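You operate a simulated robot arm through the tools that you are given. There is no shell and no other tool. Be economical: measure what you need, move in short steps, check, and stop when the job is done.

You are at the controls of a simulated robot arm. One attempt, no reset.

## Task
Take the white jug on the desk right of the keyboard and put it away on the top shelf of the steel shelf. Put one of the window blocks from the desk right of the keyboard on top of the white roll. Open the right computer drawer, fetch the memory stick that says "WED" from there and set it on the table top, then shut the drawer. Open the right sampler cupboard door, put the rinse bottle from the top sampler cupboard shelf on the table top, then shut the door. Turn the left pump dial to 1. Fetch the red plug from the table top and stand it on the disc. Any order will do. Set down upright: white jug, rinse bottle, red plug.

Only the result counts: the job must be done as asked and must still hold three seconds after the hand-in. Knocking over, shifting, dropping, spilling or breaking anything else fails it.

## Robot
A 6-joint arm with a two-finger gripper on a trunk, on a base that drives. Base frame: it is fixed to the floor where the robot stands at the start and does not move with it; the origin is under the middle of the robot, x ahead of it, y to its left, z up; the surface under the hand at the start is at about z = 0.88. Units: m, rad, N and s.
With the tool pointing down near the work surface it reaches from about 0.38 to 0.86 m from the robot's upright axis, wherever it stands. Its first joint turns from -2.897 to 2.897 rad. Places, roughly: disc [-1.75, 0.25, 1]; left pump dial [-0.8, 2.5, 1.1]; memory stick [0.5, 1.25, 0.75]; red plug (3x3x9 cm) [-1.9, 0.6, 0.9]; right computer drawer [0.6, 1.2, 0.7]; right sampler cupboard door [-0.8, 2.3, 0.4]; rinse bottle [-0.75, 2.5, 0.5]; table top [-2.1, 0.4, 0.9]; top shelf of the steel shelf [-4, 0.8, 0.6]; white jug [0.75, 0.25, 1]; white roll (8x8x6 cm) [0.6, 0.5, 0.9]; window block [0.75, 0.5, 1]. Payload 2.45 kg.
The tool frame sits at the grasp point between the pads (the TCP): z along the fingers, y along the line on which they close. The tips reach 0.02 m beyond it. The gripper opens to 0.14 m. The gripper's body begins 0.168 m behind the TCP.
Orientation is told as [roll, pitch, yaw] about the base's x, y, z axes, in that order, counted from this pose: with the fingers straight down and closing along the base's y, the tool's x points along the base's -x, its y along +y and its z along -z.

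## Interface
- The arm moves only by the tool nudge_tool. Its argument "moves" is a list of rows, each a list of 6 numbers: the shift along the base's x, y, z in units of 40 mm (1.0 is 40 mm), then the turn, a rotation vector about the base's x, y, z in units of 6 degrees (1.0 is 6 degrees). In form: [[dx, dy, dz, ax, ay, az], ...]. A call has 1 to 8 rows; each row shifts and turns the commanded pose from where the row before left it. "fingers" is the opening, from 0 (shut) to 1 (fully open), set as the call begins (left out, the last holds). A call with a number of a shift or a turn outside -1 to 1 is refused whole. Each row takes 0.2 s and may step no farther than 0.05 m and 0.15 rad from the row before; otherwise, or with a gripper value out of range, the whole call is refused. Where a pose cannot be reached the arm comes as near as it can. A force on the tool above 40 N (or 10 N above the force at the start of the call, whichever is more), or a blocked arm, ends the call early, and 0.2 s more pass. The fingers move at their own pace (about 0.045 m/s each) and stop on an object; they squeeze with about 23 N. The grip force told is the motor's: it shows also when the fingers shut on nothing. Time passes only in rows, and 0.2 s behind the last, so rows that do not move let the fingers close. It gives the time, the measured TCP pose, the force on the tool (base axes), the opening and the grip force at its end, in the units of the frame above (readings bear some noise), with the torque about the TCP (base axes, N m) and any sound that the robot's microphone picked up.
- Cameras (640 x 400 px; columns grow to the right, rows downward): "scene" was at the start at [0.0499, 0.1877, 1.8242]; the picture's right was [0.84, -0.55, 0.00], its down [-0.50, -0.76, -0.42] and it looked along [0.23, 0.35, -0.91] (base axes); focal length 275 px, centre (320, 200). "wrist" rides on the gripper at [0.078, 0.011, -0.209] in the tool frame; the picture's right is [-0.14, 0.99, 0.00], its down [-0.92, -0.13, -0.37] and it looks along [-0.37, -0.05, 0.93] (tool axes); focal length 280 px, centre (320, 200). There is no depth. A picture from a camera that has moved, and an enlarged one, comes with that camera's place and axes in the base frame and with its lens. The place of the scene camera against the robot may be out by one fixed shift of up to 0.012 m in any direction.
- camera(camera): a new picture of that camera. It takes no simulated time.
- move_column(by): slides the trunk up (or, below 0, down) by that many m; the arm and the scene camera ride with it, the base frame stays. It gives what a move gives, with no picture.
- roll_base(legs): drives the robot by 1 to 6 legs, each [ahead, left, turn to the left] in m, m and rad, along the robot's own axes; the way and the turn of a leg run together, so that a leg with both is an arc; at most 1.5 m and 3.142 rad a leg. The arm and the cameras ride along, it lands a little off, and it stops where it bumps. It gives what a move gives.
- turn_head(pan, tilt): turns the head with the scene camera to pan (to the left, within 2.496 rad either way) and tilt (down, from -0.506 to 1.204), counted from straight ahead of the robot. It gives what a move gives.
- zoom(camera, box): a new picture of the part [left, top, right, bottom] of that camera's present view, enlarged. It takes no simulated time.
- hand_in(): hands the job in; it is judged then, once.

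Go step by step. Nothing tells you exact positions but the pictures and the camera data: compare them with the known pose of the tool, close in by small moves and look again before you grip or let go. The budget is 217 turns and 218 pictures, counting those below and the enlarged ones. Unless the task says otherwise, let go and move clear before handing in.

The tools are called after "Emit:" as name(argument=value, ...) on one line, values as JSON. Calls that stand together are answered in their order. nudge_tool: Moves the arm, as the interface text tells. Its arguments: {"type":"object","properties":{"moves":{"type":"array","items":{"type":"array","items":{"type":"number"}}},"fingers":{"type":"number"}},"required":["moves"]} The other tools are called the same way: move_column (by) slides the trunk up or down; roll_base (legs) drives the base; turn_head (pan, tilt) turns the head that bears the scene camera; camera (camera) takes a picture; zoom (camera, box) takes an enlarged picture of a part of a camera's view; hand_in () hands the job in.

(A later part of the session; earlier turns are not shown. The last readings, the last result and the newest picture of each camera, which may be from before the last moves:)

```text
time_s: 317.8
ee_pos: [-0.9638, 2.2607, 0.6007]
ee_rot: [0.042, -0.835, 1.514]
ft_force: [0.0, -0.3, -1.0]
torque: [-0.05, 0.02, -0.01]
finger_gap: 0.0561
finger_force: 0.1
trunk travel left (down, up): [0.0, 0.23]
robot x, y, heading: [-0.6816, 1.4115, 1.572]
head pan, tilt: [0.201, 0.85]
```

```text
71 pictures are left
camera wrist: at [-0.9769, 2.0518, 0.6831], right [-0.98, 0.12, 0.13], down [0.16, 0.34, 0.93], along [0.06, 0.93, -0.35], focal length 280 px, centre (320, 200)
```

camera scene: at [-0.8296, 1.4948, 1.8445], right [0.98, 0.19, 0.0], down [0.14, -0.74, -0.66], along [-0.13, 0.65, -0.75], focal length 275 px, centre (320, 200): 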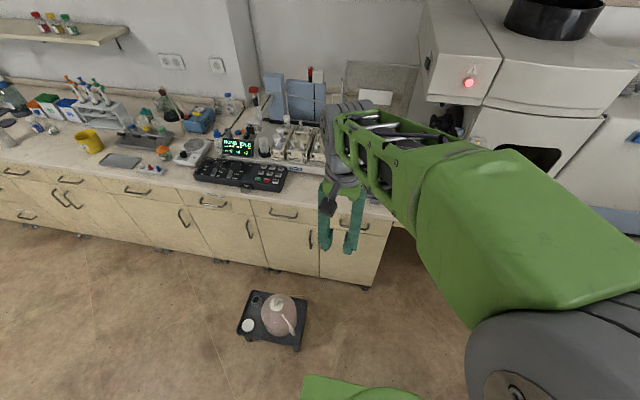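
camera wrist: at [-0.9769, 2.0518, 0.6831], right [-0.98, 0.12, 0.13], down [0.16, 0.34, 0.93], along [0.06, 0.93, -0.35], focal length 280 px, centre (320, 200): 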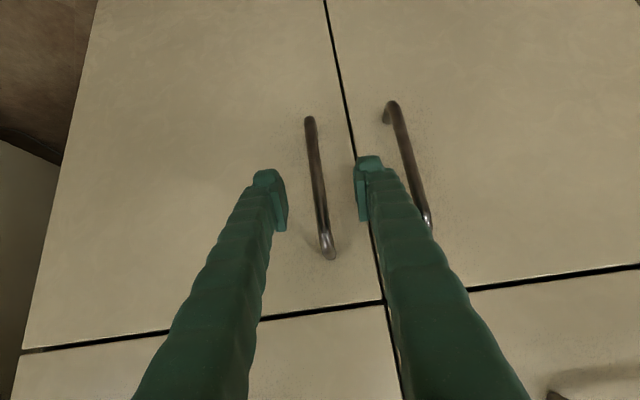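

Emit:
nudge_tool(moves=[[0, 0.4, -0.3, 0, 0, 0], [0, 0.35, -0.2, 0, 0, 0]])

Emit:
camera(camera="wrist")

```text
time_s: 318.4
ee_pos: [-0.9629, 2.2896, 0.5813]
ee_rot: [0.04, -0.835, 1.513]
ft_force: [0.1, 0.2, -0.1]
torque: [0.0, 0.03, -0.01]
finger_gap: 0.056
finger_force: 0.0
trunk travel left (down, up): [0.0, 0.23]
robot x, y, heading: [-0.6819, 1.4098, 1.565]
head pan, tilt: [0.201, 0.85]
```

```text
70 pictures are left
camera wrist: at [-0.9771, 2.0816, 0.6638], right [-0.98, 0.12, 0.13], down [0.16, 0.34, 0.93], along [0.06, 0.93, -0.35], focal length 280 px, centre (320, 200)
```

wrist: 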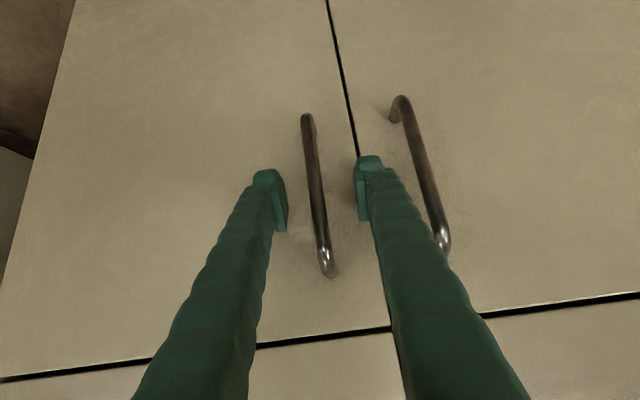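

Bar is now at the pads. Closing the fingers.

Emit:
nudge_tool(moves=[[0, 0, 0, 0, 0, 0], [0, 0, 0, 0, 0, 0], [0, 0, 0, 0, 0, 0], [0, 0, 0, 0, 0, 0]], fingers=0)

Emit:
nudge_tool(moves=[[0, -0.5, 0, 0, 0, 0]])

Emit:
camera(camera="wrist")

```text
time_s: 319.4
ee_pos: [-0.9607, 2.2899, 0.5808]
ee_rot: [0.044, -0.836, 1.509]
ft_force: [13.0, 0.1, 0.7]
torque: [-0.16, -0.22, 0.03]
finger_gap: 0.0087
finger_force: 32.3
trunk travel left (down, up): [0.0, 0.23]
robot x, y, heading: [-0.6802, 1.4089, 1.562]
head pan, tilt: [0.201, 0.85]
```

```text
time_s: 319.8
ee_pos: [-0.9571, 2.271, 0.5814]
ee_rot: [0.046, -0.837, 1.505]
ft_force: [27.6, 5.6, 0.4]
torque: [-0.58, -0.56, 0.08]
finger_gap: 0.0088
finger_force: 36.0
trunk travel left (down, up): [0.0, 0.23]
robot x, y, heading: [-0.6815, 1.4113, 1.561]
head pan, tilt: [0.201, 0.85]
```

```text
69 pictures are left
camera wrist: at [-0.9728, 2.0623, 0.6637], right [-0.98, 0.12, 0.13], down [0.17, 0.34, 0.93], along [0.07, 0.93, -0.35], focal length 280 px, centre (320, 200)
```

wrist: 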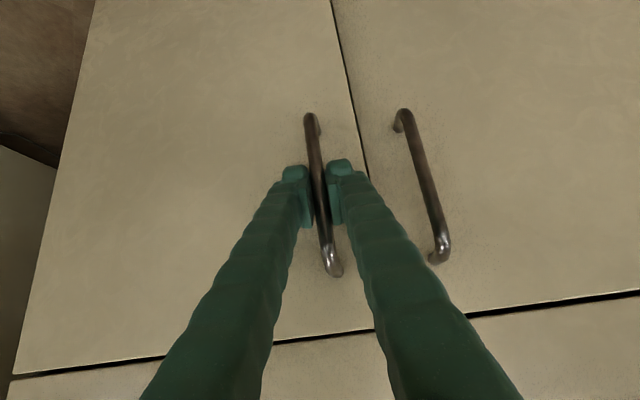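

The door is starting to open. Following its arc (hinge about x -0.635) with the hand turning along.

Emit:
nudge_tool(moves=[[0.05, -0.24, 0, 0, 0, 0.5], [0.16, -0.695, 0, 0, 0, 0.83], [0.22, -0.68, 0, 0, 0, 0.83]])

Emit:
nudge_tool(moves=[[0.28, -0.66, 0, 0, 0, 0.83], [0.33, -0.63, 0, 0, 0, 0.83], [0.385, -0.6, 0, 0, 0, 0.83]])

Emit:
camera(camera="wrist")

```text
time_s: 320.4
ee_pos: [-0.9492, 2.2323, 0.5807]
ee_rot: [0.032, -0.836, 1.658]
ft_force: [2.8, 0.9, 0.7]
torque: [0.23, -0.16, 0.0]
finger_gap: 0.0077
finger_force: 35.9
out of reach, approached as far as the arm can: row 3
trunk travel left (down, up): [0.0, 0.23]
robot x, y, heading: [-0.6814, 1.4099, 1.565]
head pan, tilt: [0.201, 0.85]
stopped in row 3: the force on the tool passed its limit at 46 N (the readings are from after the stop); the commanded pose is now the measured one
```

```text
time_s: 321.1
ee_pos: [-0.9434, 2.2136, 0.5808]
ee_rot: [-0.043, -0.829, 1.817]
ft_force: [3.3, 0.9, 2.4]
torque: [-0.87, 0.28, -0.05]
finger_gap: 0.007
finger_force: 34.8
out of reach, approached as far as the arm can: row 1, 2, 3
trunk travel left (down, up): [0.0, 0.23]
robot x, y, heading: [-0.6793, 1.4114, 1.564]
head pan, tilt: [0.201, 0.85]
stopped in row 3: the force on the tool passed its limit at 64 N (the readings are from after the stop); the commanded pose is now the measured one
```

```text
68 pictures are left
camera wrist: at [-0.9125, 2.0075, 0.664], right [-0.99, -0.12, 0.07], down [0.02, 0.36, 0.93], along [-0.14, 0.92, -0.36], focal length 280 px, centre (320, 200)
```

wrist: 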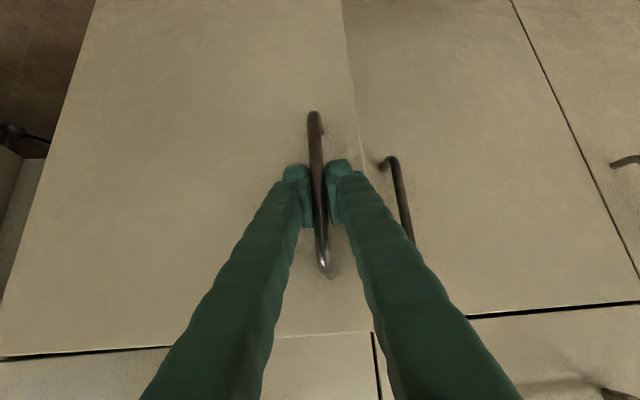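

The arm is at a joint limit here, so I'll use the base to follow the arc.

Emit:
roll_base(legs=[[-0.0585, -0.026, 0], [-0.0465, -0.033, 0], [-0.04, -0.0405, 0]])

Emit:
camera(camera="wrist")

```text
time_s: 322.6
ee_pos: [-0.8924, 2.1277, 0.5802]
ee_rot: [-0.044, -0.831, 1.81]
ft_force: [0.5, 0.8, 1.1]
torque: [-0.16, 0.4, 0.02]
finger_gap: 0.0069
finger_force: 35.0
trunk travel left (down, up): [0.0, 0.23]
robot x, y, heading: [-0.637, 1.3259, 1.565]
head pan, tilt: [0.201, 0.85]
stopped in leg 2: the force on the tool passed its limit at 43 N (the readings are from after the stop); the commanded pose is now the measured one
```

```text
67 pictures are left
camera wrist: at [-0.8629, 1.9215, 0.6641], right [-0.99, -0.11, 0.07], down [0.03, 0.36, 0.93], along [-0.13, 0.93, -0.35], focal length 280 px, centre (320, 200)
```

wrist: 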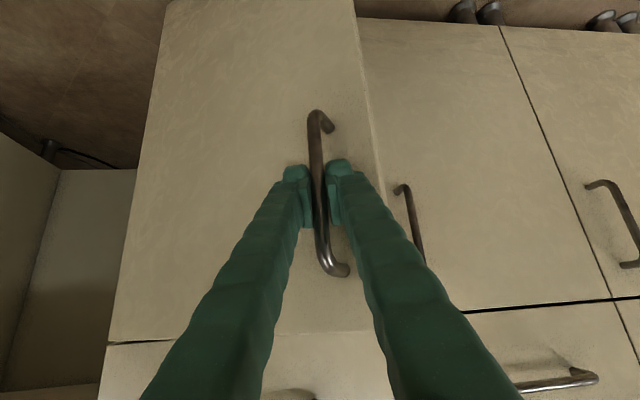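

Emit:
roll_base(legs=[[-0.0225, -0.0175, 0], [-0.021, -0.0195, 0], [-0.019, -0.021, 0]])

Emit:
roll_base(legs=[[-0.017, -0.0225, 0], [-0.015, -0.024, 0]])

Emit:
camera(camera="wrist")

```text
time_s: 324.3
ee_pos: [-0.8457, 2.0796, 0.5819]
ee_rot: [-0.046, -0.835, 1.807]
ft_force: [2.0, 3.9, -6.7]
torque: [0.73, 0.24, 0.29]
finger_gap: 0.0079
finger_force: 35.9
trunk travel left (down, up): [0.0, 0.23]
robot x, y, heading: [-0.5899, 1.2728, 1.561]
head pan, tilt: [0.201, 0.85]
stopped in leg 3: the force on the tool passed its limit at 42 N (the readings are from after the stop); the commanded pose is now the measured one
```

```text
time_s: 325.7
ee_pos: [-0.7985, 2.0487, 0.5812]
ee_rot: [-0.042, -0.836, 1.802]
ft_force: [5.7, 9.1, -4.5]
torque: [-0.25, 0.39, -0.21]
finger_gap: 0.0097
finger_force: 36.9
trunk travel left (down, up): [0.0, 0.23]
robot x, y, heading: [-0.5453, 1.243, 1.556]
head pan, tilt: [0.201, 0.85]
```

```text
66 pictures are left
camera wrist: at [-0.7706, 1.8416, 0.6642], right [-0.99, -0.11, 0.07], down [0.03, 0.36, 0.93], along [-0.13, 0.93, -0.35], focal length 280 px, centre (320, 200)
```

wrist: 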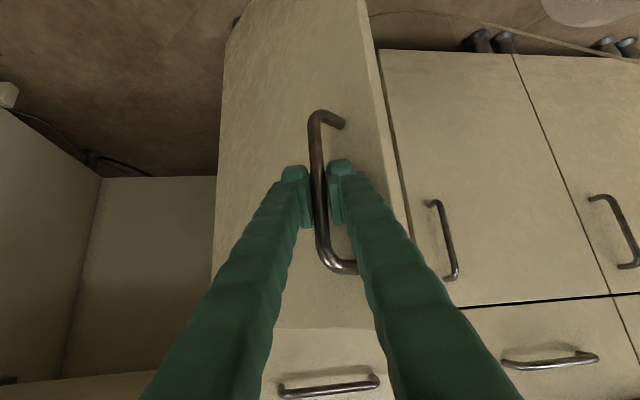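

Emit:
roll_base(legs=[[-0.014, -0.024, 0], [-0.0115, -0.025, 0]])

Emit:
roll_base(legs=[[-0.009, -0.026, 0], [-0.0065, -0.027, 0]])

Emit:
camera(camera="wrist")

```text
time_s: 327.1
ee_pos: [-0.75, 2.0252, 0.583]
ee_rot: [-0.041, -0.837, 1.802]
ft_force: [10.0, 31.4, -9.7]
torque: [0.41, -0.09, 0.05]
finger_gap: 0.01
finger_force: 37.4
trunk travel left (down, up): [0.0, 0.23]
robot x, y, heading: [-0.4966, 1.2124, 1.555]
head pan, tilt: [0.201, 0.85]
```

```text
time_s: 328.6
ee_pos: [-0.6969, 2.0109, 0.5851]
ee_rot: [-0.042, -0.841, 1.8]
ft_force: [4.2, 23.4, -7.9]
torque: [0.27, 0.03, 0.04]
finger_gap: 0.0104
finger_force: 38.0
trunk travel left (down, up): [0.0, 0.23]
robot x, y, heading: [-0.4452, 1.1952, 1.553]
head pan, tilt: [0.201, 0.85]
```

```text
65 pictures are left
camera wrist: at [-0.6696, 1.8026, 0.6651], right [-0.99, -0.11, 0.07], down [0.03, 0.35, 0.94], along [-0.12, 0.93, -0.35], focal length 280 px, centre (320, 200)
```

wrist: 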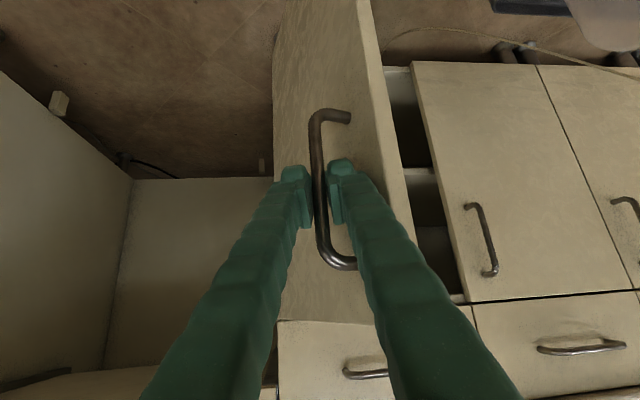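

Emit:
roll_base(legs=[[-0.0045, -0.028, 0], [-0.002, -0.028, 0]])

Emit:
roll_base(legs=[[0.001, -0.028, 0], [0.004, -0.028, 0]])

Emit:
camera(camera="wrist")

```text
time_s: 330.1
ee_pos: [-0.6423, 2.0039, 0.5854]
ee_rot: [-0.041, -0.846, 1.801]
ft_force: [-1.0, 21.7, -8.0]
torque: [0.2, 0.09, 0.02]
finger_gap: 0.0103
finger_force: 37.9
trunk travel left (down, up): [0.0, 0.23]
robot x, y, heading: [-0.3889, 1.1885, 1.56]
head pan, tilt: [0.201, 0.85]
```

```text
time_s: 331.5
ee_pos: [-0.5869, 2.0092, 0.5852]
ee_rot: [-0.042, -0.847, 1.803]
ft_force: [-4.2, 19.2, -13.2]
torque: [0.08, 0.1, 0.02]
finger_gap: 0.0102
finger_force: 37.0
trunk travel left (down, up): [0.0, 0.23]
robot x, y, heading: [-0.3357, 1.1921, 1.562]
head pan, tilt: [0.201, 0.85]
```

```text
64 pictures are left
camera wrist: at [-0.5588, 1.8013, 0.6659], right [-0.99, -0.11, 0.07], down [0.03, 0.35, 0.94], along [-0.13, 0.93, -0.34], focal length 280 px, centre (320, 200)
```

wrist: 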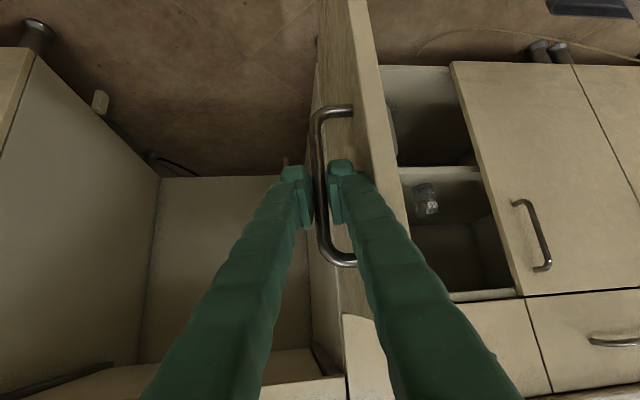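

Door is open about 90°. Releasing the bar and backing away.

Emit:
nudge_tool(moves=[[0, 0, 0, 0, 0, 0], [0, 0, 0, 0, 0, 0]], fingers=0.2)

Emit:
roll_base(legs=[[-0.12, 0, 0], [0, 0.35, 0]])

Emit:
camera(camera="wrist")

```text
time_s: 332.1
ee_pos: [-0.5868, 2.0084, 0.5872]
ee_rot: [-0.042, -0.847, 1.801]
ft_force: [0.2, 0.4, 0.9]
torque: [0.01, -0.02, -0.03]
finger_gap: 0.0282
finger_force: 0.2
trunk travel left (down, up): [0.0, 0.23]
robot x, y, heading: [-0.3302, 1.1908, 1.555]
head pan, tilt: [0.201, 0.85]
```

```text
time_s: 336.6
ee_pos: [-0.9421, 1.8932, 0.5871]
ee_rot: [-0.042, -0.849, 1.806]
ft_force: [0.1, 0.2, -0.1]
torque: [0.0, 0.01, -0.02]
finger_gap: 0.028
finger_force: 0.1
trunk travel left (down, up): [0.0, 0.23]
robot x, y, heading: [-0.6839, 1.0798, 1.562]
head pan, tilt: [0.201, 0.85]
```

```text
63 pictures are left
camera wrist: at [-0.9127, 1.6841, 0.667], right [-0.99, -0.11, 0.08], down [0.03, 0.35, 0.94], along [-0.13, 0.93, -0.34], focal length 280 px, centre (320, 200)
```

wrist: 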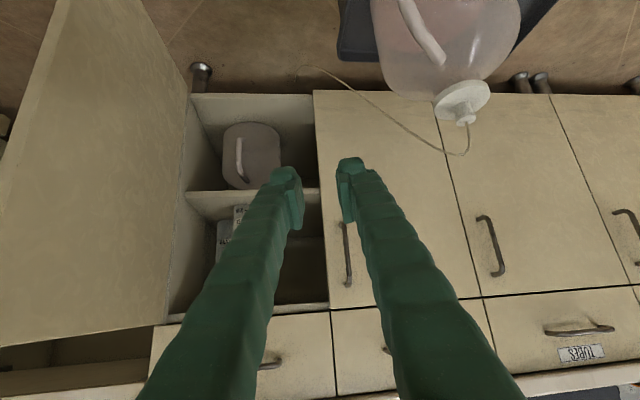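

Interior partly visible. Shifting right for a clear view of the top cupboard shelf.

Emit:
roll_base(legs=[[0, -0.15, 0]])

Emit:
camera(camera="wrist")

```text
time_s: 338.6
ee_pos: [-0.7925, 1.8912, 0.5871]
ee_rot: [-0.043, -0.849, 1.804]
ft_force: [-0.2, -0.1, -0.1]
torque: [0.0, 0.01, -0.04]
finger_gap: 0.0281
finger_force: 0.2
trunk travel left (down, up): [0.0, 0.23]
robot x, y, heading: [-0.5323, 1.0739, 1.556]
head pan, tilt: [0.201, 0.85]
```

```text
62 pictures are left
camera wrist: at [-0.7627, 1.6826, 0.667], right [-0.99, -0.11, 0.08], down [0.03, 0.35, 0.94], along [-0.13, 0.93, -0.34], focal length 280 px, centre (320, 200)
```

wrist: 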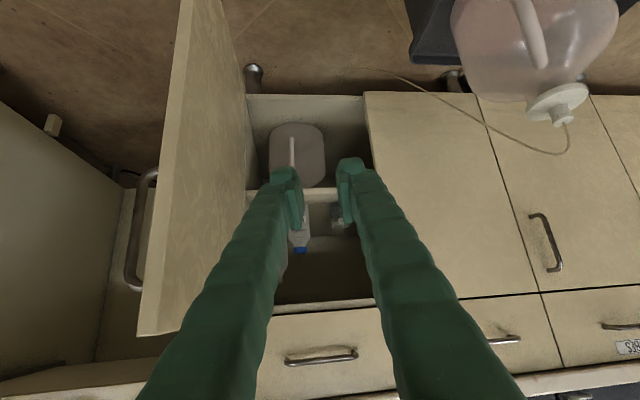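

Emit:
nudge_tool(moves=[[0, 0, 0, 0, 0, 0], [0, 0, 0, 0, 0, 0], [0, 0, 0, 0, 0, 0], [0, 0, 0, 0, 0, 0], [0, 0, 0, 0, 0, 0]], fingers=1)

Emit:
zoom(camera="wrist", box=[230, 90, 410, 320])

```text
time_s: 339.8
ee_pos: [-0.7922, 1.8897, 0.5868]
ee_rot: [-0.041, -0.848, 1.805]
ft_force: [-0.6, 0.4, 0.4]
torque: [-0.01, 0.0, 0.01]
finger_gap: 0.1346
finger_force: 0.0
trunk travel left (down, up): [0.0, 0.23]
robot x, y, heading: [-0.5393, 1.0782, 1.562]
head pan, tilt: [0.201, 0.85]
```

```text
1.74 times, centred on (320, 205) of wrist
camera zoom: at [-0.7627, 1.6826, 0.667], right [-0.99, -0.11, 0.08], down [0.03, 0.35, 0.94], along [-0.13, 0.93, -0.34], focal length 488 px, centre (320, 191)
```

zoom: 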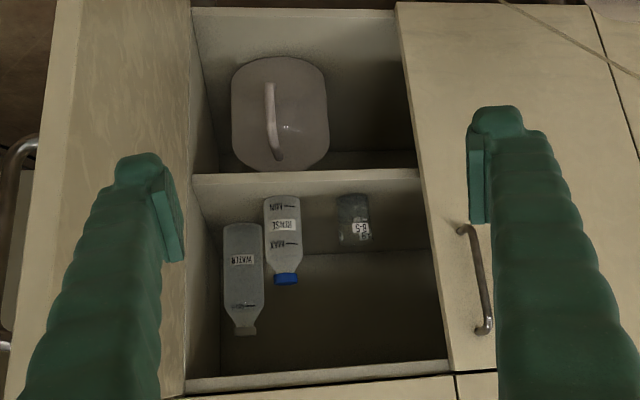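

The RINSE bottle (blue cap) stands at about (-0.803,2.39) on the shelf (z≈0.43), between WATER (further back) and a jar. Straightening the hand, lowering it and driving in part way.

Emit:
nudge_tool(moves=[[0, 0, -0.5, 0, 0, -0.75], [0, 0, -0.6, 0, 0, -0.75], [-0.1, 0, -0.6, 0, 0, -0.74], [-0.1, 0, -0.4, 0, 0, 0]], fingers=0.55)

Emit:
roll_base(legs=[[0.36, 0, 0]])

Emit:
camera(camera="wrist")

```text
time_s: 340.8
ee_pos: [-0.7993, 1.8898, 0.5035]
ee_rot: [-0.042, -0.848, 1.569]
ft_force: [-0.2, 0.2, -0.2]
torque: [-0.01, -0.05, -0.01]
finger_gap: 0.0767
finger_force: 0.1
trunk travel left (down, up): [0.0, 0.23]
robot x, y, heading: [-0.5363, 1.0816, 1.553]
head pan, tilt: [0.201, 0.85]
```

```text
time_s: 343.1
ee_pos: [-0.7986, 2.2484, 0.5036]
ee_rot: [-0.041, -0.848, 1.571]
ft_force: [-0.2, -0.1, 0.0]
torque: [0.02, -0.02, -0.01]
finger_gap: 0.0771
finger_force: 0.0
trunk travel left (down, up): [0.0, 0.23]
robot x, y, heading: [-0.5304, 1.4355, 1.565]
head pan, tilt: [0.201, 0.85]
```

```text
60 pictures are left
camera wrist: at [-0.8175, 2.04, 0.5832], right [-0.99, 0.12, 0.07], down [0.11, 0.33, 0.94], along [0.09, 0.94, -0.34], focal length 280 px, centre (320, 200)
```

wrist: 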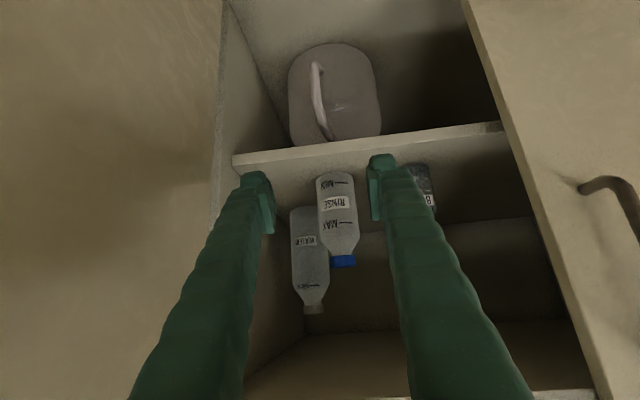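

RINSE bottle at (-0.807,2.395). Advancing the arm around it.

Emit:
nudge_tool(moves=[[-0.05, 0.85, -0.05, 0, 0, 0], [-0.05, 0.85, -0.05, 0, 0, 0], [-0.05, 0.85, -0.05, 0, 0, 0], [-0.03, 0.5, -0.05, 0, 0, 0]])

Emit:
camera(camera="wrist")

```text
time_s: 344.1
ee_pos: [-0.8012, 2.3254, 0.5013]
ee_rot: [-0.042, -0.847, 1.572]
ft_force: [-0.2, 0.0, 0.0]
torque: [-0.02, -0.01, 0.02]
finger_gap: 0.0771
finger_force: 0.0
out of reach, approached as far as the arm can: row 3, 4
trunk travel left (down, up): [0.0, 0.23]
robot x, y, heading: [-0.5349, 1.435, 1.565]
head pan, tilt: [0.201, 0.85]
```

```text
59 pictures are left
camera wrist: at [-0.8208, 2.1168, 0.5808], right [-0.99, 0.12, 0.08], down [0.11, 0.33, 0.94], along [0.09, 0.94, -0.34], focal length 280 px, centre (320, 200)
```

wrist: 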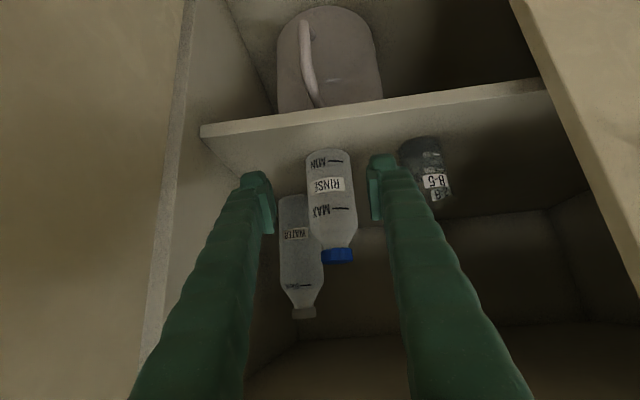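

Emit:
roll_base(legs=[[0.058, 0.005, 0]])

Emit:
camera(camera="wrist")

```text
time_s: 345.1
ee_pos: [-0.8057, 2.3847, 0.5009]
ee_rot: [-0.042, -0.846, 1.571]
ft_force: [-0.9, 0.5, 0.1]
torque: [0.0, -0.02, 0.02]
finger_gap: 0.0767
finger_force: 0.0
trunk travel left (down, up): [0.0, 0.23]
robot x, y, heading: [-0.5394, 1.4937, 1.558]
head pan, tilt: [0.201, 0.85]
```

```text
58 pictures are left
camera wrist: at [-0.8253, 2.1744, 0.5807], right [-0.99, 0.12, 0.08], down [0.11, 0.33, 0.94], along [0.09, 0.94, -0.34], focal length 280 px, centre (320, 200)
```

wrist: 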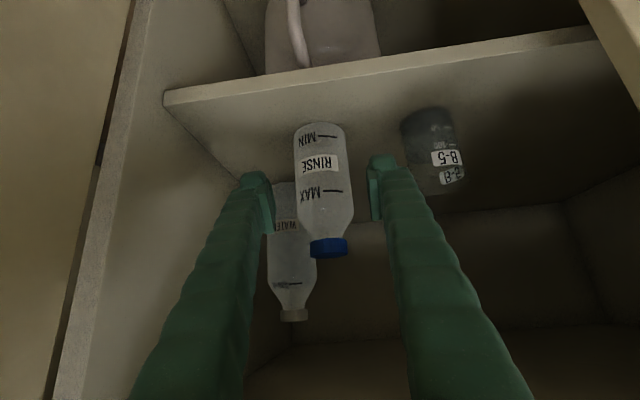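

The bottle is about 5-6 cm further in (y≈2.445). Lowering a bit and driving in the remaining distance.

Emit:
nudge_tool(moves=[[0.05, 0, -0.35, 0, 0, 0], [0.05, 0, -0.35, 0, 0, 0]])

Emit:
roll_base(legs=[[0.045, 0, 0]])

Emit:
camera(camera="wrist")

```text
time_s: 345.6
ee_pos: [-0.7983, 2.3744, 0.4879]
ee_rot: [-0.041, -0.847, 1.571]
ft_force: [-0.3, -0.1, 0.6]
torque: [0.0, 0.01, 0.0]
finger_gap: 0.0769
finger_force: 0.1
out of reach, approached as far as the arm can: row 1, 2
trunk travel left (down, up): [0.0, 0.23]
robot x, y, heading: [-0.5374, 1.4957, 1.565]
head pan, tilt: [0.201, 0.85]
```

```text
time_s: 346.6
ee_pos: [-0.7979, 2.4191, 0.4885]
ee_rot: [-0.041, -0.847, 1.572]
ft_force: [0.2, 0.2, -0.2]
torque: [0.0, 0.03, 0.02]
finger_gap: 0.0771
finger_force: 0.0
trunk travel left (down, up): [0.0, 0.23]
robot x, y, heading: [-0.5379, 1.5383, 1.565]
head pan, tilt: [0.201, 0.85]
```

```text
57 pictures are left
camera wrist: at [-0.8171, 2.2105, 0.5678], right [-0.99, 0.12, 0.08], down [0.11, 0.33, 0.94], along [0.09, 0.94, -0.34], focal length 280 px, centre (320, 200)
```

wrist: 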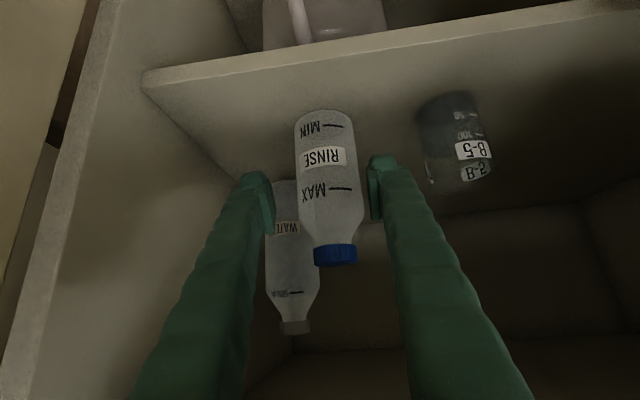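

Emit:
roll_base(legs=[[0.038, 0, 0]])

Emit:
camera(camera="wrist")

```text
time_s: 347.4
ee_pos: [-0.7968, 2.4574, 0.4873]
ee_rot: [-0.041, -0.846, 1.571]
ft_force: [-0.7, 0.0, 0.8]
torque: [0.02, -0.01, 0.0]
finger_gap: 0.0773
finger_force: 0.1
trunk travel left (down, up): [0.0, 0.23]
robot x, y, heading: [-0.5361, 1.5789, 1.566]
head pan, tilt: [0.201, 0.85]
```

```text
56 pictures are left
camera wrist: at [-0.8168, 2.2485, 0.5679], right [-0.99, 0.12, 0.08], down [0.11, 0.33, 0.94], along [0.09, 0.94, -0.34], focal length 280 px, centre (320, 200)
```

wrist: 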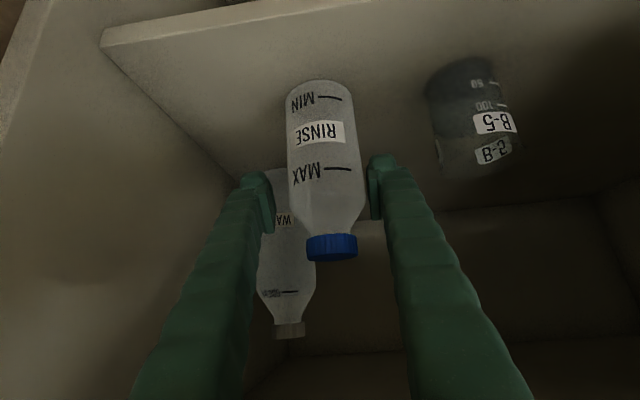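

Nearly there: need about 4 cm more and 2.5 cm lower. Retracting the arm slightly and driving in.

Emit:
nudge_tool(moves=[[0, -0.45, -0.3, 0, 0, 0], [0, -0.45, -0.33, 0, 0, 0]])

Emit:
roll_base(legs=[[0.07, 0.003, 0]])

Emit:
camera(camera="wrist")

```text
time_s: 348.0
ee_pos: [-0.7995, 2.4217, 0.463]
ee_rot: [-0.04, -0.847, 1.571]
ft_force: [-1.2, 0.3, -0.2]
torque: [-0.04, -0.03, 0.01]
finger_gap: 0.0768
finger_force: 0.0
trunk travel left (down, up): [0.0, 0.23]
robot x, y, heading: [-0.5363, 1.5782, 1.565]
head pan, tilt: [0.201, 0.85]
```

```text
time_s: 349.0
ee_pos: [-0.7992, 2.4916, 0.4621]
ee_rot: [-0.04, -0.845, 1.571]
ft_force: [0.7, -0.2, -0.7]
torque: [0.0, -0.01, 0.03]
finger_gap: 0.0772
finger_force: 0.1
trunk travel left (down, up): [0.0, 0.23]
robot x, y, heading: [-0.5349, 1.6474, 1.561]
head pan, tilt: [0.201, 0.85]
```

```text
55 pictures are left
camera wrist: at [-0.8193, 2.2822, 0.5428], right [-0.99, 0.12, 0.08], down [0.11, 0.33, 0.94], along [0.09, 0.94, -0.34], focal length 280 px, centre (320, 200)
```

wrist: 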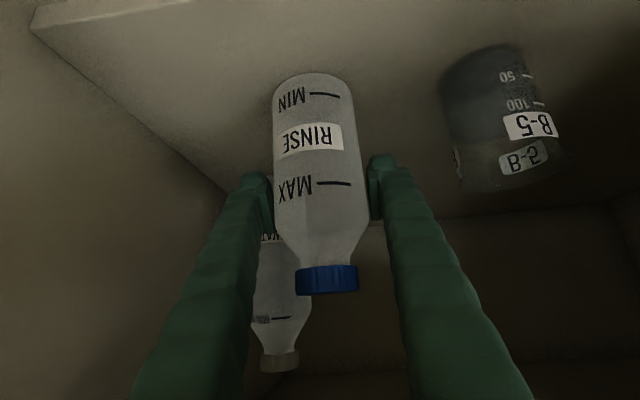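

The bottle is between the pads. Closing and lifting slightly.

Emit:
nudge_tool(moves=[[0, 0, 0, 0, 0, 0], [0, 0, 0, 0, 0, 0], [0, 0, 0, 0, 0, 0]], fingers=0)

Emit:
nudge_tool(moves=[[0, 0, 0.3, 0, 0, 0], [0, 0, 0.3, 0, 0, 0]])

Emit:
camera(camera="wrist")

```text
time_s: 349.8
ee_pos: [-0.8009, 2.4909, 0.4628]
ee_rot: [-0.04, -0.845, 1.571]
ft_force: [-1.1, 0.3, 1.8]
torque: [-0.04, 0.05, -0.04]
finger_gap: 0.0472
finger_force: 23.5
trunk travel left (down, up): [0.0, 0.23]
robot x, y, heading: [-0.5373, 1.6469, 1.558]
head pan, tilt: [0.201, 0.85]
```

```text
time_s: 350.4
ee_pos: [-0.7986, 2.4904, 0.486]
ee_rot: [-0.043, -0.843, 1.57]
ft_force: [-1.4, 4.5, -9.1]
torque: [0.37, -0.18, -0.15]
finger_gap: 0.0471
finger_force: 23.3
trunk travel left (down, up): [0.0, 0.23]
robot x, y, heading: [-0.5369, 1.644, 1.561]
head pan, tilt: [0.201, 0.85]
```

```text
54 pictures are left
camera wrist: at [-0.8192, 2.2818, 0.5654], right [-0.99, 0.12, 0.08], down [0.11, 0.33, 0.94], along [0.09, 0.94, -0.34], focal length 280 px, centre (320, 200)
```

wrist: 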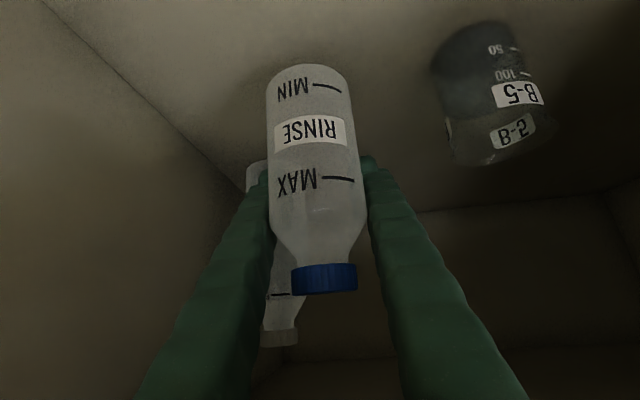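

Bottle is gripped and lifted. Backing out of the cupboard.

Emit:
roll_base(legs=[[-0.12, 0, 0]])

Emit:
roll_base(legs=[[-0.25, 0, 0]])

Emit:
camera(camera="wrist")

```text
time_s: 351.7
ee_pos: [-0.8019, 2.372, 0.4879]
ee_rot: [-0.041, -0.846, 1.571]
ft_force: [-0.2, -0.6, 0.4]
torque: [0.06, 0.02, -0.01]
finger_gap: 0.047
finger_force: 22.9
trunk travel left (down, up): [0.0, 0.23]
robot x, y, heading: [-0.5382, 1.5249, 1.562]
head pan, tilt: [0.201, 0.85]
```

```text
time_s: 353.5
ee_pos: [-0.8059, 2.1219, 0.4872]
ee_rot: [-0.041, -0.847, 1.572]
ft_force: [-0.8, -0.3, -0.4]
torque: [-0.04, 0.04, 0.01]
finger_gap: 0.0467
finger_force: 22.7
trunk travel left (down, up): [0.0, 0.23]
robot x, y, heading: [-0.5401, 1.2784, 1.569]
head pan, tilt: [0.201, 0.85]
```

```text
53 pictures are left
camera wrist: at [-0.8236, 1.9121, 0.567], right [-0.99, 0.12, 0.08], down [0.11, 0.33, 0.94], along [0.09, 0.94, -0.34], focal length 280 px, centre (320, 200)
```

wrist: 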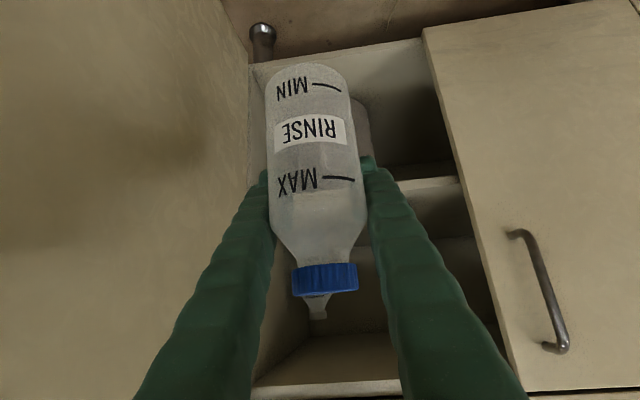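

The RINSE bottle is out and upright. Backing off further and raising trunk and arm.

Emit:
roll_base(legs=[[-0.45, 0, 0]])

Emit:
move_column(by=0.2)

Emit:
nudge_tool(moves=[[0, -0.2, 0.9, 0, 0, 0], [0, -0.2, 0.9, 0, 0, 0], [0, -0.2, 0.9, 0, 0, 0], [0, -0.2, 0.9, 0, 0, 0], [0, -0.2, 0.9, 0, 0, 0], [0, -0.2, 0.9, 0, 0, 0], [0, -0.2, 0.9, 0, 0, 0], [0, -0.2, 0.9, 0, 0, 0]])

Emit:
camera(camera="wrist")

```text
time_s: 356.2
ee_pos: [-0.8087, 1.6674, 0.4875]
ee_rot: [-0.04, -0.847, 1.575]
ft_force: [0.6, 0.0, 0.2]
torque: [0.03, 0.01, -0.03]
finger_gap: 0.0467
finger_force: 23.0
trunk travel left (down, up): [0.0, 0.23]
robot x, y, heading: [-0.5415, 0.8213, 1.57]
head pan, tilt: [0.201, 0.85]
```

```text
time_s: 358.4
ee_pos: [-0.809, 1.6659, 0.6878]
ee_rot: [-0.039, -0.848, 1.574]
ft_force: [-0.9, -0.1, -0.9]
torque: [0.04, -0.04, 0.0]
finger_gap: 0.0462
finger_force: 22.8
trunk travel left (down, up): [-0.2, 0.03]
robot x, y, heading: [-0.5435, 0.823, 1.567]
head pan, tilt: [0.201, 0.85]
```

```text
time_s: 360.2
ee_pos: [-0.8098, 1.6025, 0.9744]
ee_rot: [-0.04, -0.848, 1.576]
ft_force: [0.0, -0.5, -1.2]
torque: [0.05, 0.04, -0.01]
finger_gap: 0.0465
finger_force: 22.8
trunk travel left (down, up): [-0.2, 0.03]
robot x, y, heading: [-0.5441, 0.8245, 1.565]
head pan, tilt: [0.201, 0.85]
```

```text
52 pictures are left
camera wrist: at [-0.828, 1.3936, 1.0544], right [-0.99, 0.12, 0.08], down [0.11, 0.33, 0.94], along [0.09, 0.94, -0.34], focal length 280 px, centre (320, 200)
```

wrist: 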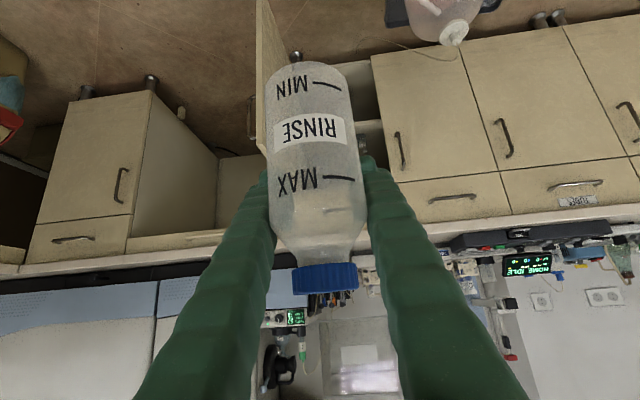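

Raising a little more, turning to the table and driving toward it.

Emit:
nudge_tool(moves=[[0, 0, 0.9, 0, 0, 0], [0, 0, 0.9, 0, 0, 0], [0, 0, 0.9, 0, 0, 0]])

Emit:
roll_base(legs=[[0, 0, 1.57], [0.5, 0.13, 0]])

Emit:
turn_head(pan=0.2, tilt=0.8)

Emit:
camera(camera="scene")

```text
time_s: 361.0
ee_pos: [-0.8099, 1.6019, 1.0829]
ee_rot: [-0.039, -0.845, 1.574]
ft_force: [0.2, -0.6, -0.8]
torque: [0.04, -0.03, 0.0]
finger_gap: 0.0467
finger_force: 23.0
trunk travel left (down, up): [-0.2, 0.03]
robot x, y, heading: [-0.5444, 0.8249, 1.566]
head pan, tilt: [0.201, 0.85]
```

```text
time_s: 367.8
ee_pos: [-1.8278, 0.4358, 1.0816]
ee_rot: [-0.04, -0.847, 3.141]
ft_force: [0.0, 0.7, -1.4]
torque: [-0.02, 0.0, -0.09]
finger_gap: 0.0466
finger_force: 23.3
trunk travel left (down, up): [-0.2, 0.03]
robot x, y, heading: [-1.0427, 0.6963, 3.135]
head pan, tilt: [0.201, 0.85]
```

```text
time_s: 368.5
ee_pos: [-1.8272, 0.435, 1.0831]
ee_rot: [-0.04, -0.846, 3.141]
ft_force: [0.0, 0.5, -0.1]
torque: [0.02, 0.03, 0.01]
finger_gap: 0.0468
finger_force: 23.0
trunk travel left (down, up): [-0.2, 0.03]
robot x, y, heading: [-1.0459, 0.6977, 3.134]
head pan, tilt: [0.201, 0.799]
```

```text
51 pictures are left
camera scene: at [-1.1288, 0.5409, 1.9485], right [-0.19, 0.98, 0.0], down [0.7, 0.14, -0.7], along [-0.68, -0.13, -0.72], focal length 275 px, centre (320, 200)
```

scene: 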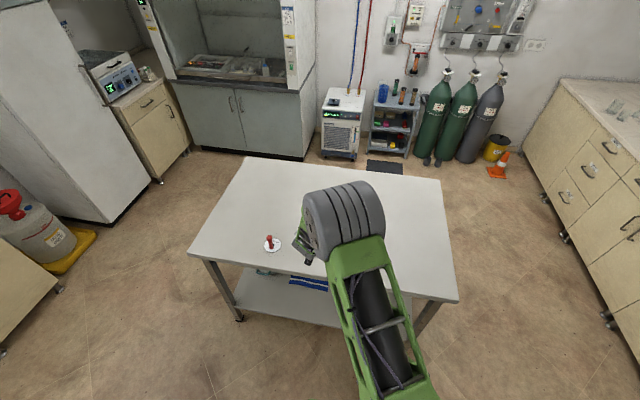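

Moving 9 cm further in and lowering the bottle.

Emit:
roll_base(legs=[[0.09, 0, 0]])

Emit:
nudge_tool(moves=[[0, 0, -0.7, 0, 0, 0], [0, 0, -0.7, 0, 0, 0], [0, 0, -0.7, 0, 0, 0], [0, 0, -0.5, 0, 0, 0]])

Emit:
nudge_tool(moves=[[0, 0, -0.25, 0, 0, 0], [0, 0, -0.15, 0, 0, 0]])

Emit:
nudge_tool(moves=[[0, 0, -0.12, 0, 0, 0]])

Emit:
camera(camera="wrist")

```text
time_s: 369.6
ee_pos: [-1.9164, 0.4357, 1.0822]
ee_rot: [-0.04, -0.846, 3.142]
ft_force: [0.4, -0.7, -0.9]
torque: [-0.03, 0.01, 0.02]
finger_gap: 0.0464
finger_force: 22.9
trunk travel left (down, up): [-0.2, 0.03]
robot x, y, heading: [-1.1342, 0.7013, 3.135]
head pan, tilt: [0.201, 0.799]
```

```text
time_s: 370.6
ee_pos: [-1.9166, 0.4359, 0.9778]
ee_rot: [-0.041, -0.846, 3.141]
ft_force: [0.5, 0.9, -0.7]
torque: [0.03, 0.05, 0.01]
finger_gap: 0.0464
finger_force: 23.2
trunk travel left (down, up): [-0.2, 0.03]
robot x, y, heading: [-1.1355, 0.6984, 3.133]
head pan, tilt: [0.201, 0.799]
```

```text
time_s: 371.2
ee_pos: [-1.9157, 0.4359, 0.9627]
ee_rot: [-0.04, -0.846, 3.141]
ft_force: [0.3, 0.3, -0.4]
torque: [-0.01, -0.02, 0.02]
finger_gap: 0.0465
finger_force: 22.9
trunk travel left (down, up): [-0.2, 0.03]
robot x, y, heading: [-1.1356, 0.7013, 3.13]
head pan, tilt: [0.201, 0.799]
```

```text
time_s: 371.6
ee_pos: [-1.9153, 0.4368, 0.9587]
ee_rot: [-0.042, -0.847, 3.143]
ft_force: [-0.7, -0.2, -0.2]
torque: [0.0, 0.02, 0.01]
finger_gap: 0.0463
finger_force: 22.6
trunk travel left (down, up): [-0.2, 0.03]
robot x, y, heading: [-1.1342, 0.6975, 3.129]
head pan, tilt: [0.201, 0.799]
```

```text
50 pictures are left
camera wrist: at [-1.708, 0.4164, 1.038], right [-0.12, -0.99, 0.08], down [-0.33, 0.11, 0.94], along [-0.94, 0.09, -0.34], focal length 280 px, centre (320, 200)
```

wrist: 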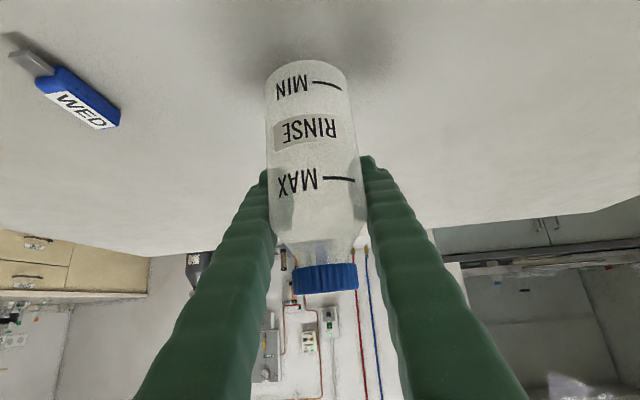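

Still slightly above the table. Lowering to touch.

Emit:
nudge_tool(moves=[[0, 0, -0.12, 0, 0, 0]])

Emit:
nudge_tool(moves=[[0, 0, -0.1, 0, 0, 0]])

Emit:
nudge_tool(moves=[[0, 0, -0.08, 0, 0, 0]])

```text
time_s: 372.0
ee_pos: [-1.9154, 0.4363, 0.9532]
ee_rot: [-0.039, -0.846, 3.142]
ft_force: [-0.7, 0.4, -0.8]
torque: [0.02, 0.01, 0.0]
finger_gap: 0.0464
finger_force: 23.1
trunk travel left (down, up): [-0.2, 0.03]
robot x, y, heading: [-1.1366, 0.6975, 3.134]
head pan, tilt: [0.201, 0.799]
```

```text
time_s: 372.4
ee_pos: [-1.9141, 0.4366, 0.9494]
ee_rot: [-0.039, -0.847, 3.142]
ft_force: [-0.5, -0.1, -0.2]
torque: [-0.02, -0.01, -0.03]
finger_gap: 0.0466
finger_force: 23.1
trunk travel left (down, up): [-0.2, 0.03]
robot x, y, heading: [-1.1359, 0.6969, 3.133]
head pan, tilt: [0.201, 0.799]
```

```text
time_s: 372.8
ee_pos: [-1.9154, 0.4369, 0.946]
ee_rot: [-0.04, -0.846, 3.142]
ft_force: [0.4, 0.2, -1.4]
torque: [0.03, 0.04, 0.0]
finger_gap: 0.0466
finger_force: 23.1
trunk travel left (down, up): [-0.2, 0.03]
robot x, y, heading: [-1.1315, 0.698, 3.133]
head pan, tilt: [0.201, 0.799]
```

Emit:
nudge_tool(moves=[[0, 0, -0.1, 0, 0, 0]])

Emit:
nudge_tool(moves=[[0, 0, -0.1, 0, 0, 0]])

Emit:
zoom(camera="wrist", box=[200, 20, 440, 170])

```text
time_s: 373.2
ee_pos: [-1.9165, 0.4357, 0.9431]
ee_rot: [-0.038, -0.85, 3.14]
ft_force: [1.0, 1.3, 9.4]
torque: [-0.1, -0.19, 0.05]
finger_gap: 0.0464
finger_force: 22.8
trunk travel left (down, up): [-0.2, 0.03]
robot x, y, heading: [-1.1342, 0.6962, 3.13]
head pan, tilt: [0.201, 0.799]
```

```text
time_s: 373.6
ee_pos: [-1.9161, 0.4372, 0.9431]
ee_rot: [-0.038, -0.858, 3.138]
ft_force: [4.6, 2.3, 32.5]
torque: [-0.24, -0.95, 0.09]
finger_gap: 0.0462
finger_force: 22.9
trunk travel left (down, up): [-0.2, 0.03]
robot x, y, heading: [-1.1346, 0.6961, 3.134]
head pan, tilt: [0.201, 0.799]
```

```text
2.67 times, centred on (320, 95) of wrist
camera zoom: at [-1.7075, 0.4163, 1.022], right [-0.12, -0.99, 0.08], down [-0.32, 0.12, 0.94], along [-0.94, 0.09, -0.33], focal length 748 px, centre (320, 480)
```

zoom: 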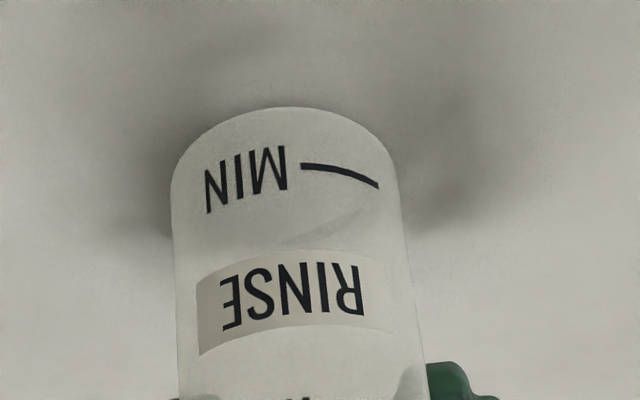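

Touching. Easing off and releasing.

Emit:
nudge_tool(moves=[[0, 0, 0.13, 0, 0, 0]])

Emit:
nudge_tool(moves=[[0, 0, 0, 0, 0, 0], [0, 0, 0, 0, 0, 0]], fingers=0.55)

Emit:
camera(camera="wrist")

```text
time_s: 374.0
ee_pos: [-1.9145, 0.4376, 0.9423]
ee_rot: [-0.041, -0.845, 3.142]
ft_force: [-2.9, -0.6, 11.3]
torque: [-0.27, 0.0, -0.08]
finger_gap: 0.0468
finger_force: 22.7
trunk travel left (down, up): [-0.2, 0.03]
robot x, y, heading: [-1.1352, 0.6994, 3.131]
head pan, tilt: [0.201, 0.799]
```

```text
time_s: 374.6
ee_pos: [-1.916, 0.4359, 0.9429]
ee_rot: [-0.042, -0.845, 3.141]
ft_force: [-0.9, -0.1, 1.6]
torque: [-0.01, 0.01, 0.02]
finger_gap: 0.0766
finger_force: 0.1
trunk travel left (down, up): [-0.2, 0.03]
robot x, y, heading: [-1.1353, 0.703, 3.136]
head pan, tilt: [0.201, 0.799]
```

```text
48 pictures are left
camera wrist: at [-1.7074, 0.4163, 1.0229], right [-0.12, -0.99, 0.08], down [-0.33, 0.11, 0.94], along [-0.94, 0.09, -0.34], focal length 280 px, centre (320, 200)
```

wrist: 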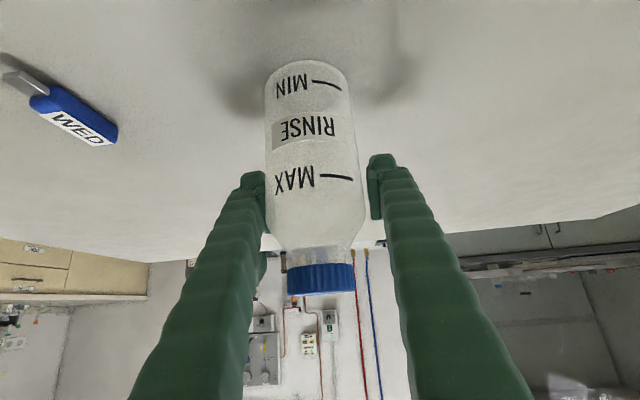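

Released and upright. Opening wider and driving straight back.

Emit:
nudge_tool(moves=[[0, 0, 0, 0, 0, 0], [0, 0, 0, 0, 0, 0]], fingers=0.75)

Emit:
roll_base(legs=[[-0.25, 0, 0]])

Emit:
camera(camera="wrist")

```text
time_s: 375.2
ee_pos: [-1.9153, 0.4368, 0.9431]
ee_rot: [-0.041, -0.845, 3.141]
ft_force: [-0.6, 0.7, 0.6]
torque: [0.0, 0.0, 0.0]
finger_gap: 0.1051
finger_force: 0.0
trunk travel left (down, up): [-0.2, 0.03]
robot x, y, heading: [-1.1305, 0.6958, 3.133]
head pan, tilt: [0.201, 0.799]
```

```text
time_s: 377.0
ee_pos: [-1.6674, 0.4359, 0.9443]
ee_rot: [-0.041, -0.845, 3.138]
ft_force: [0.5, 0.3, 0.1]
torque: [0.01, 0.01, 0.01]
finger_gap: 0.1049
finger_force: 0.2
trunk travel left (down, up): [-0.2, 0.03]
robot x, y, heading: [-0.8825, 0.6973, 3.129]
head pan, tilt: [0.201, 0.799]
```

```text
47 pictures are left
camera wrist: at [-1.4591, 0.4154, 1.0239], right [-0.13, -0.99, 0.08], down [-0.33, 0.11, 0.94], along [-0.94, 0.09, -0.34], focal length 280 px, centre (320, 200)
```

wrist: 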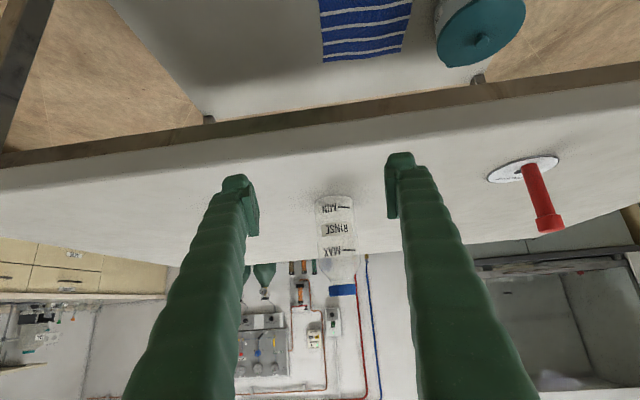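

Bottle and plug stand well. Now returning to close the door: turning back to the cupboard, fingers closed, lowering the trunk.

Emit:
roll_base(legs=[[0, 0, -1.57], [0, -0.66, 0]])

Emit:
move_column(by=-0.2)

Emit:
nudge_tool(moves=[[0, 0, -0.6, 0, 0, 0], [0, 0, -0.6, 0, 0, 0], [0, 0, -0.6, 0, 0, 0], [0, 0, -0.6, 0, 0, 0]], fingers=0)

Emit:
roll_base(legs=[[0.45, 0, 0]])

Emit:
camera(camera="wrist")

```text
time_s: 387.1
ee_pos: [-0.4874, 1.4746, 0.9445]
ee_rot: [-0.039, -0.848, 1.573]
ft_force: [-0.1, 0.1, -0.3]
torque: [-0.01, -0.01, 0.0]
finger_gap: 0.1051
finger_force: 0.0
trunk travel left (down, up): [-0.2, 0.03]
robot x, y, heading: [-0.2265, 0.6918, 1.561]
head pan, tilt: [0.201, 0.799]
```

```text
time_s: 389.2
ee_pos: [-0.4867, 1.4744, 0.7437]
ee_rot: [-0.04, -0.846, 1.573]
ft_force: [0.3, 0.2, -0.2]
torque: [0.02, -0.02, 0.0]
finger_gap: 0.105
finger_force: 0.1
trunk travel left (down, up): [0.0, 0.23]
robot x, y, heading: [-0.2197, 0.697, 1.564]
head pan, tilt: [0.201, 0.799]
```

```text
time_s: 390.2
ee_pos: [-0.4876, 1.4756, 0.6474]
ee_rot: [-0.039, -0.849, 1.572]
ft_force: [0.3, 0.4, -0.2]
torque: [0.0, 0.01, 0.02]
finger_gap: 0.0166
finger_force: 0.1
trunk travel left (down, up): [0.0, 0.23]
robot x, y, heading: [-0.2214, 0.6932, 1.567]
head pan, tilt: [0.201, 0.799]
```

```text
time_s: 392.9
ee_pos: [-0.4772, 1.9228, 0.647]
ee_rot: [-0.039, -0.845, 1.566]
ft_force: [-0.2, 0.2, 1.0]
torque: [0.0, -0.01, -0.02]
finger_gap: 0.0
finger_force: 23.1
trunk travel left (down, up): [0.0, 0.23]
robot x, y, heading: [-0.2186, 1.1404, 1.557]
head pan, tilt: [0.201, 0.799]
```

```text
46 pictures are left
camera wrist: at [-0.4973, 1.714, 0.7272], right [-0.99, 0.13, 0.08], down [0.11, 0.33, 0.94], along [0.09, 0.94, -0.34], focal length 280 px, centre (320, 200)
```

wrist: 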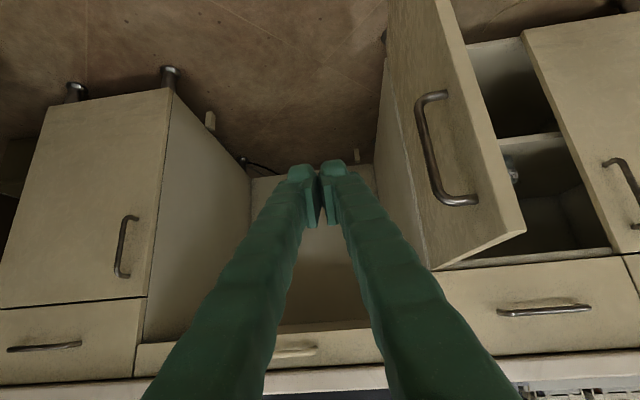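

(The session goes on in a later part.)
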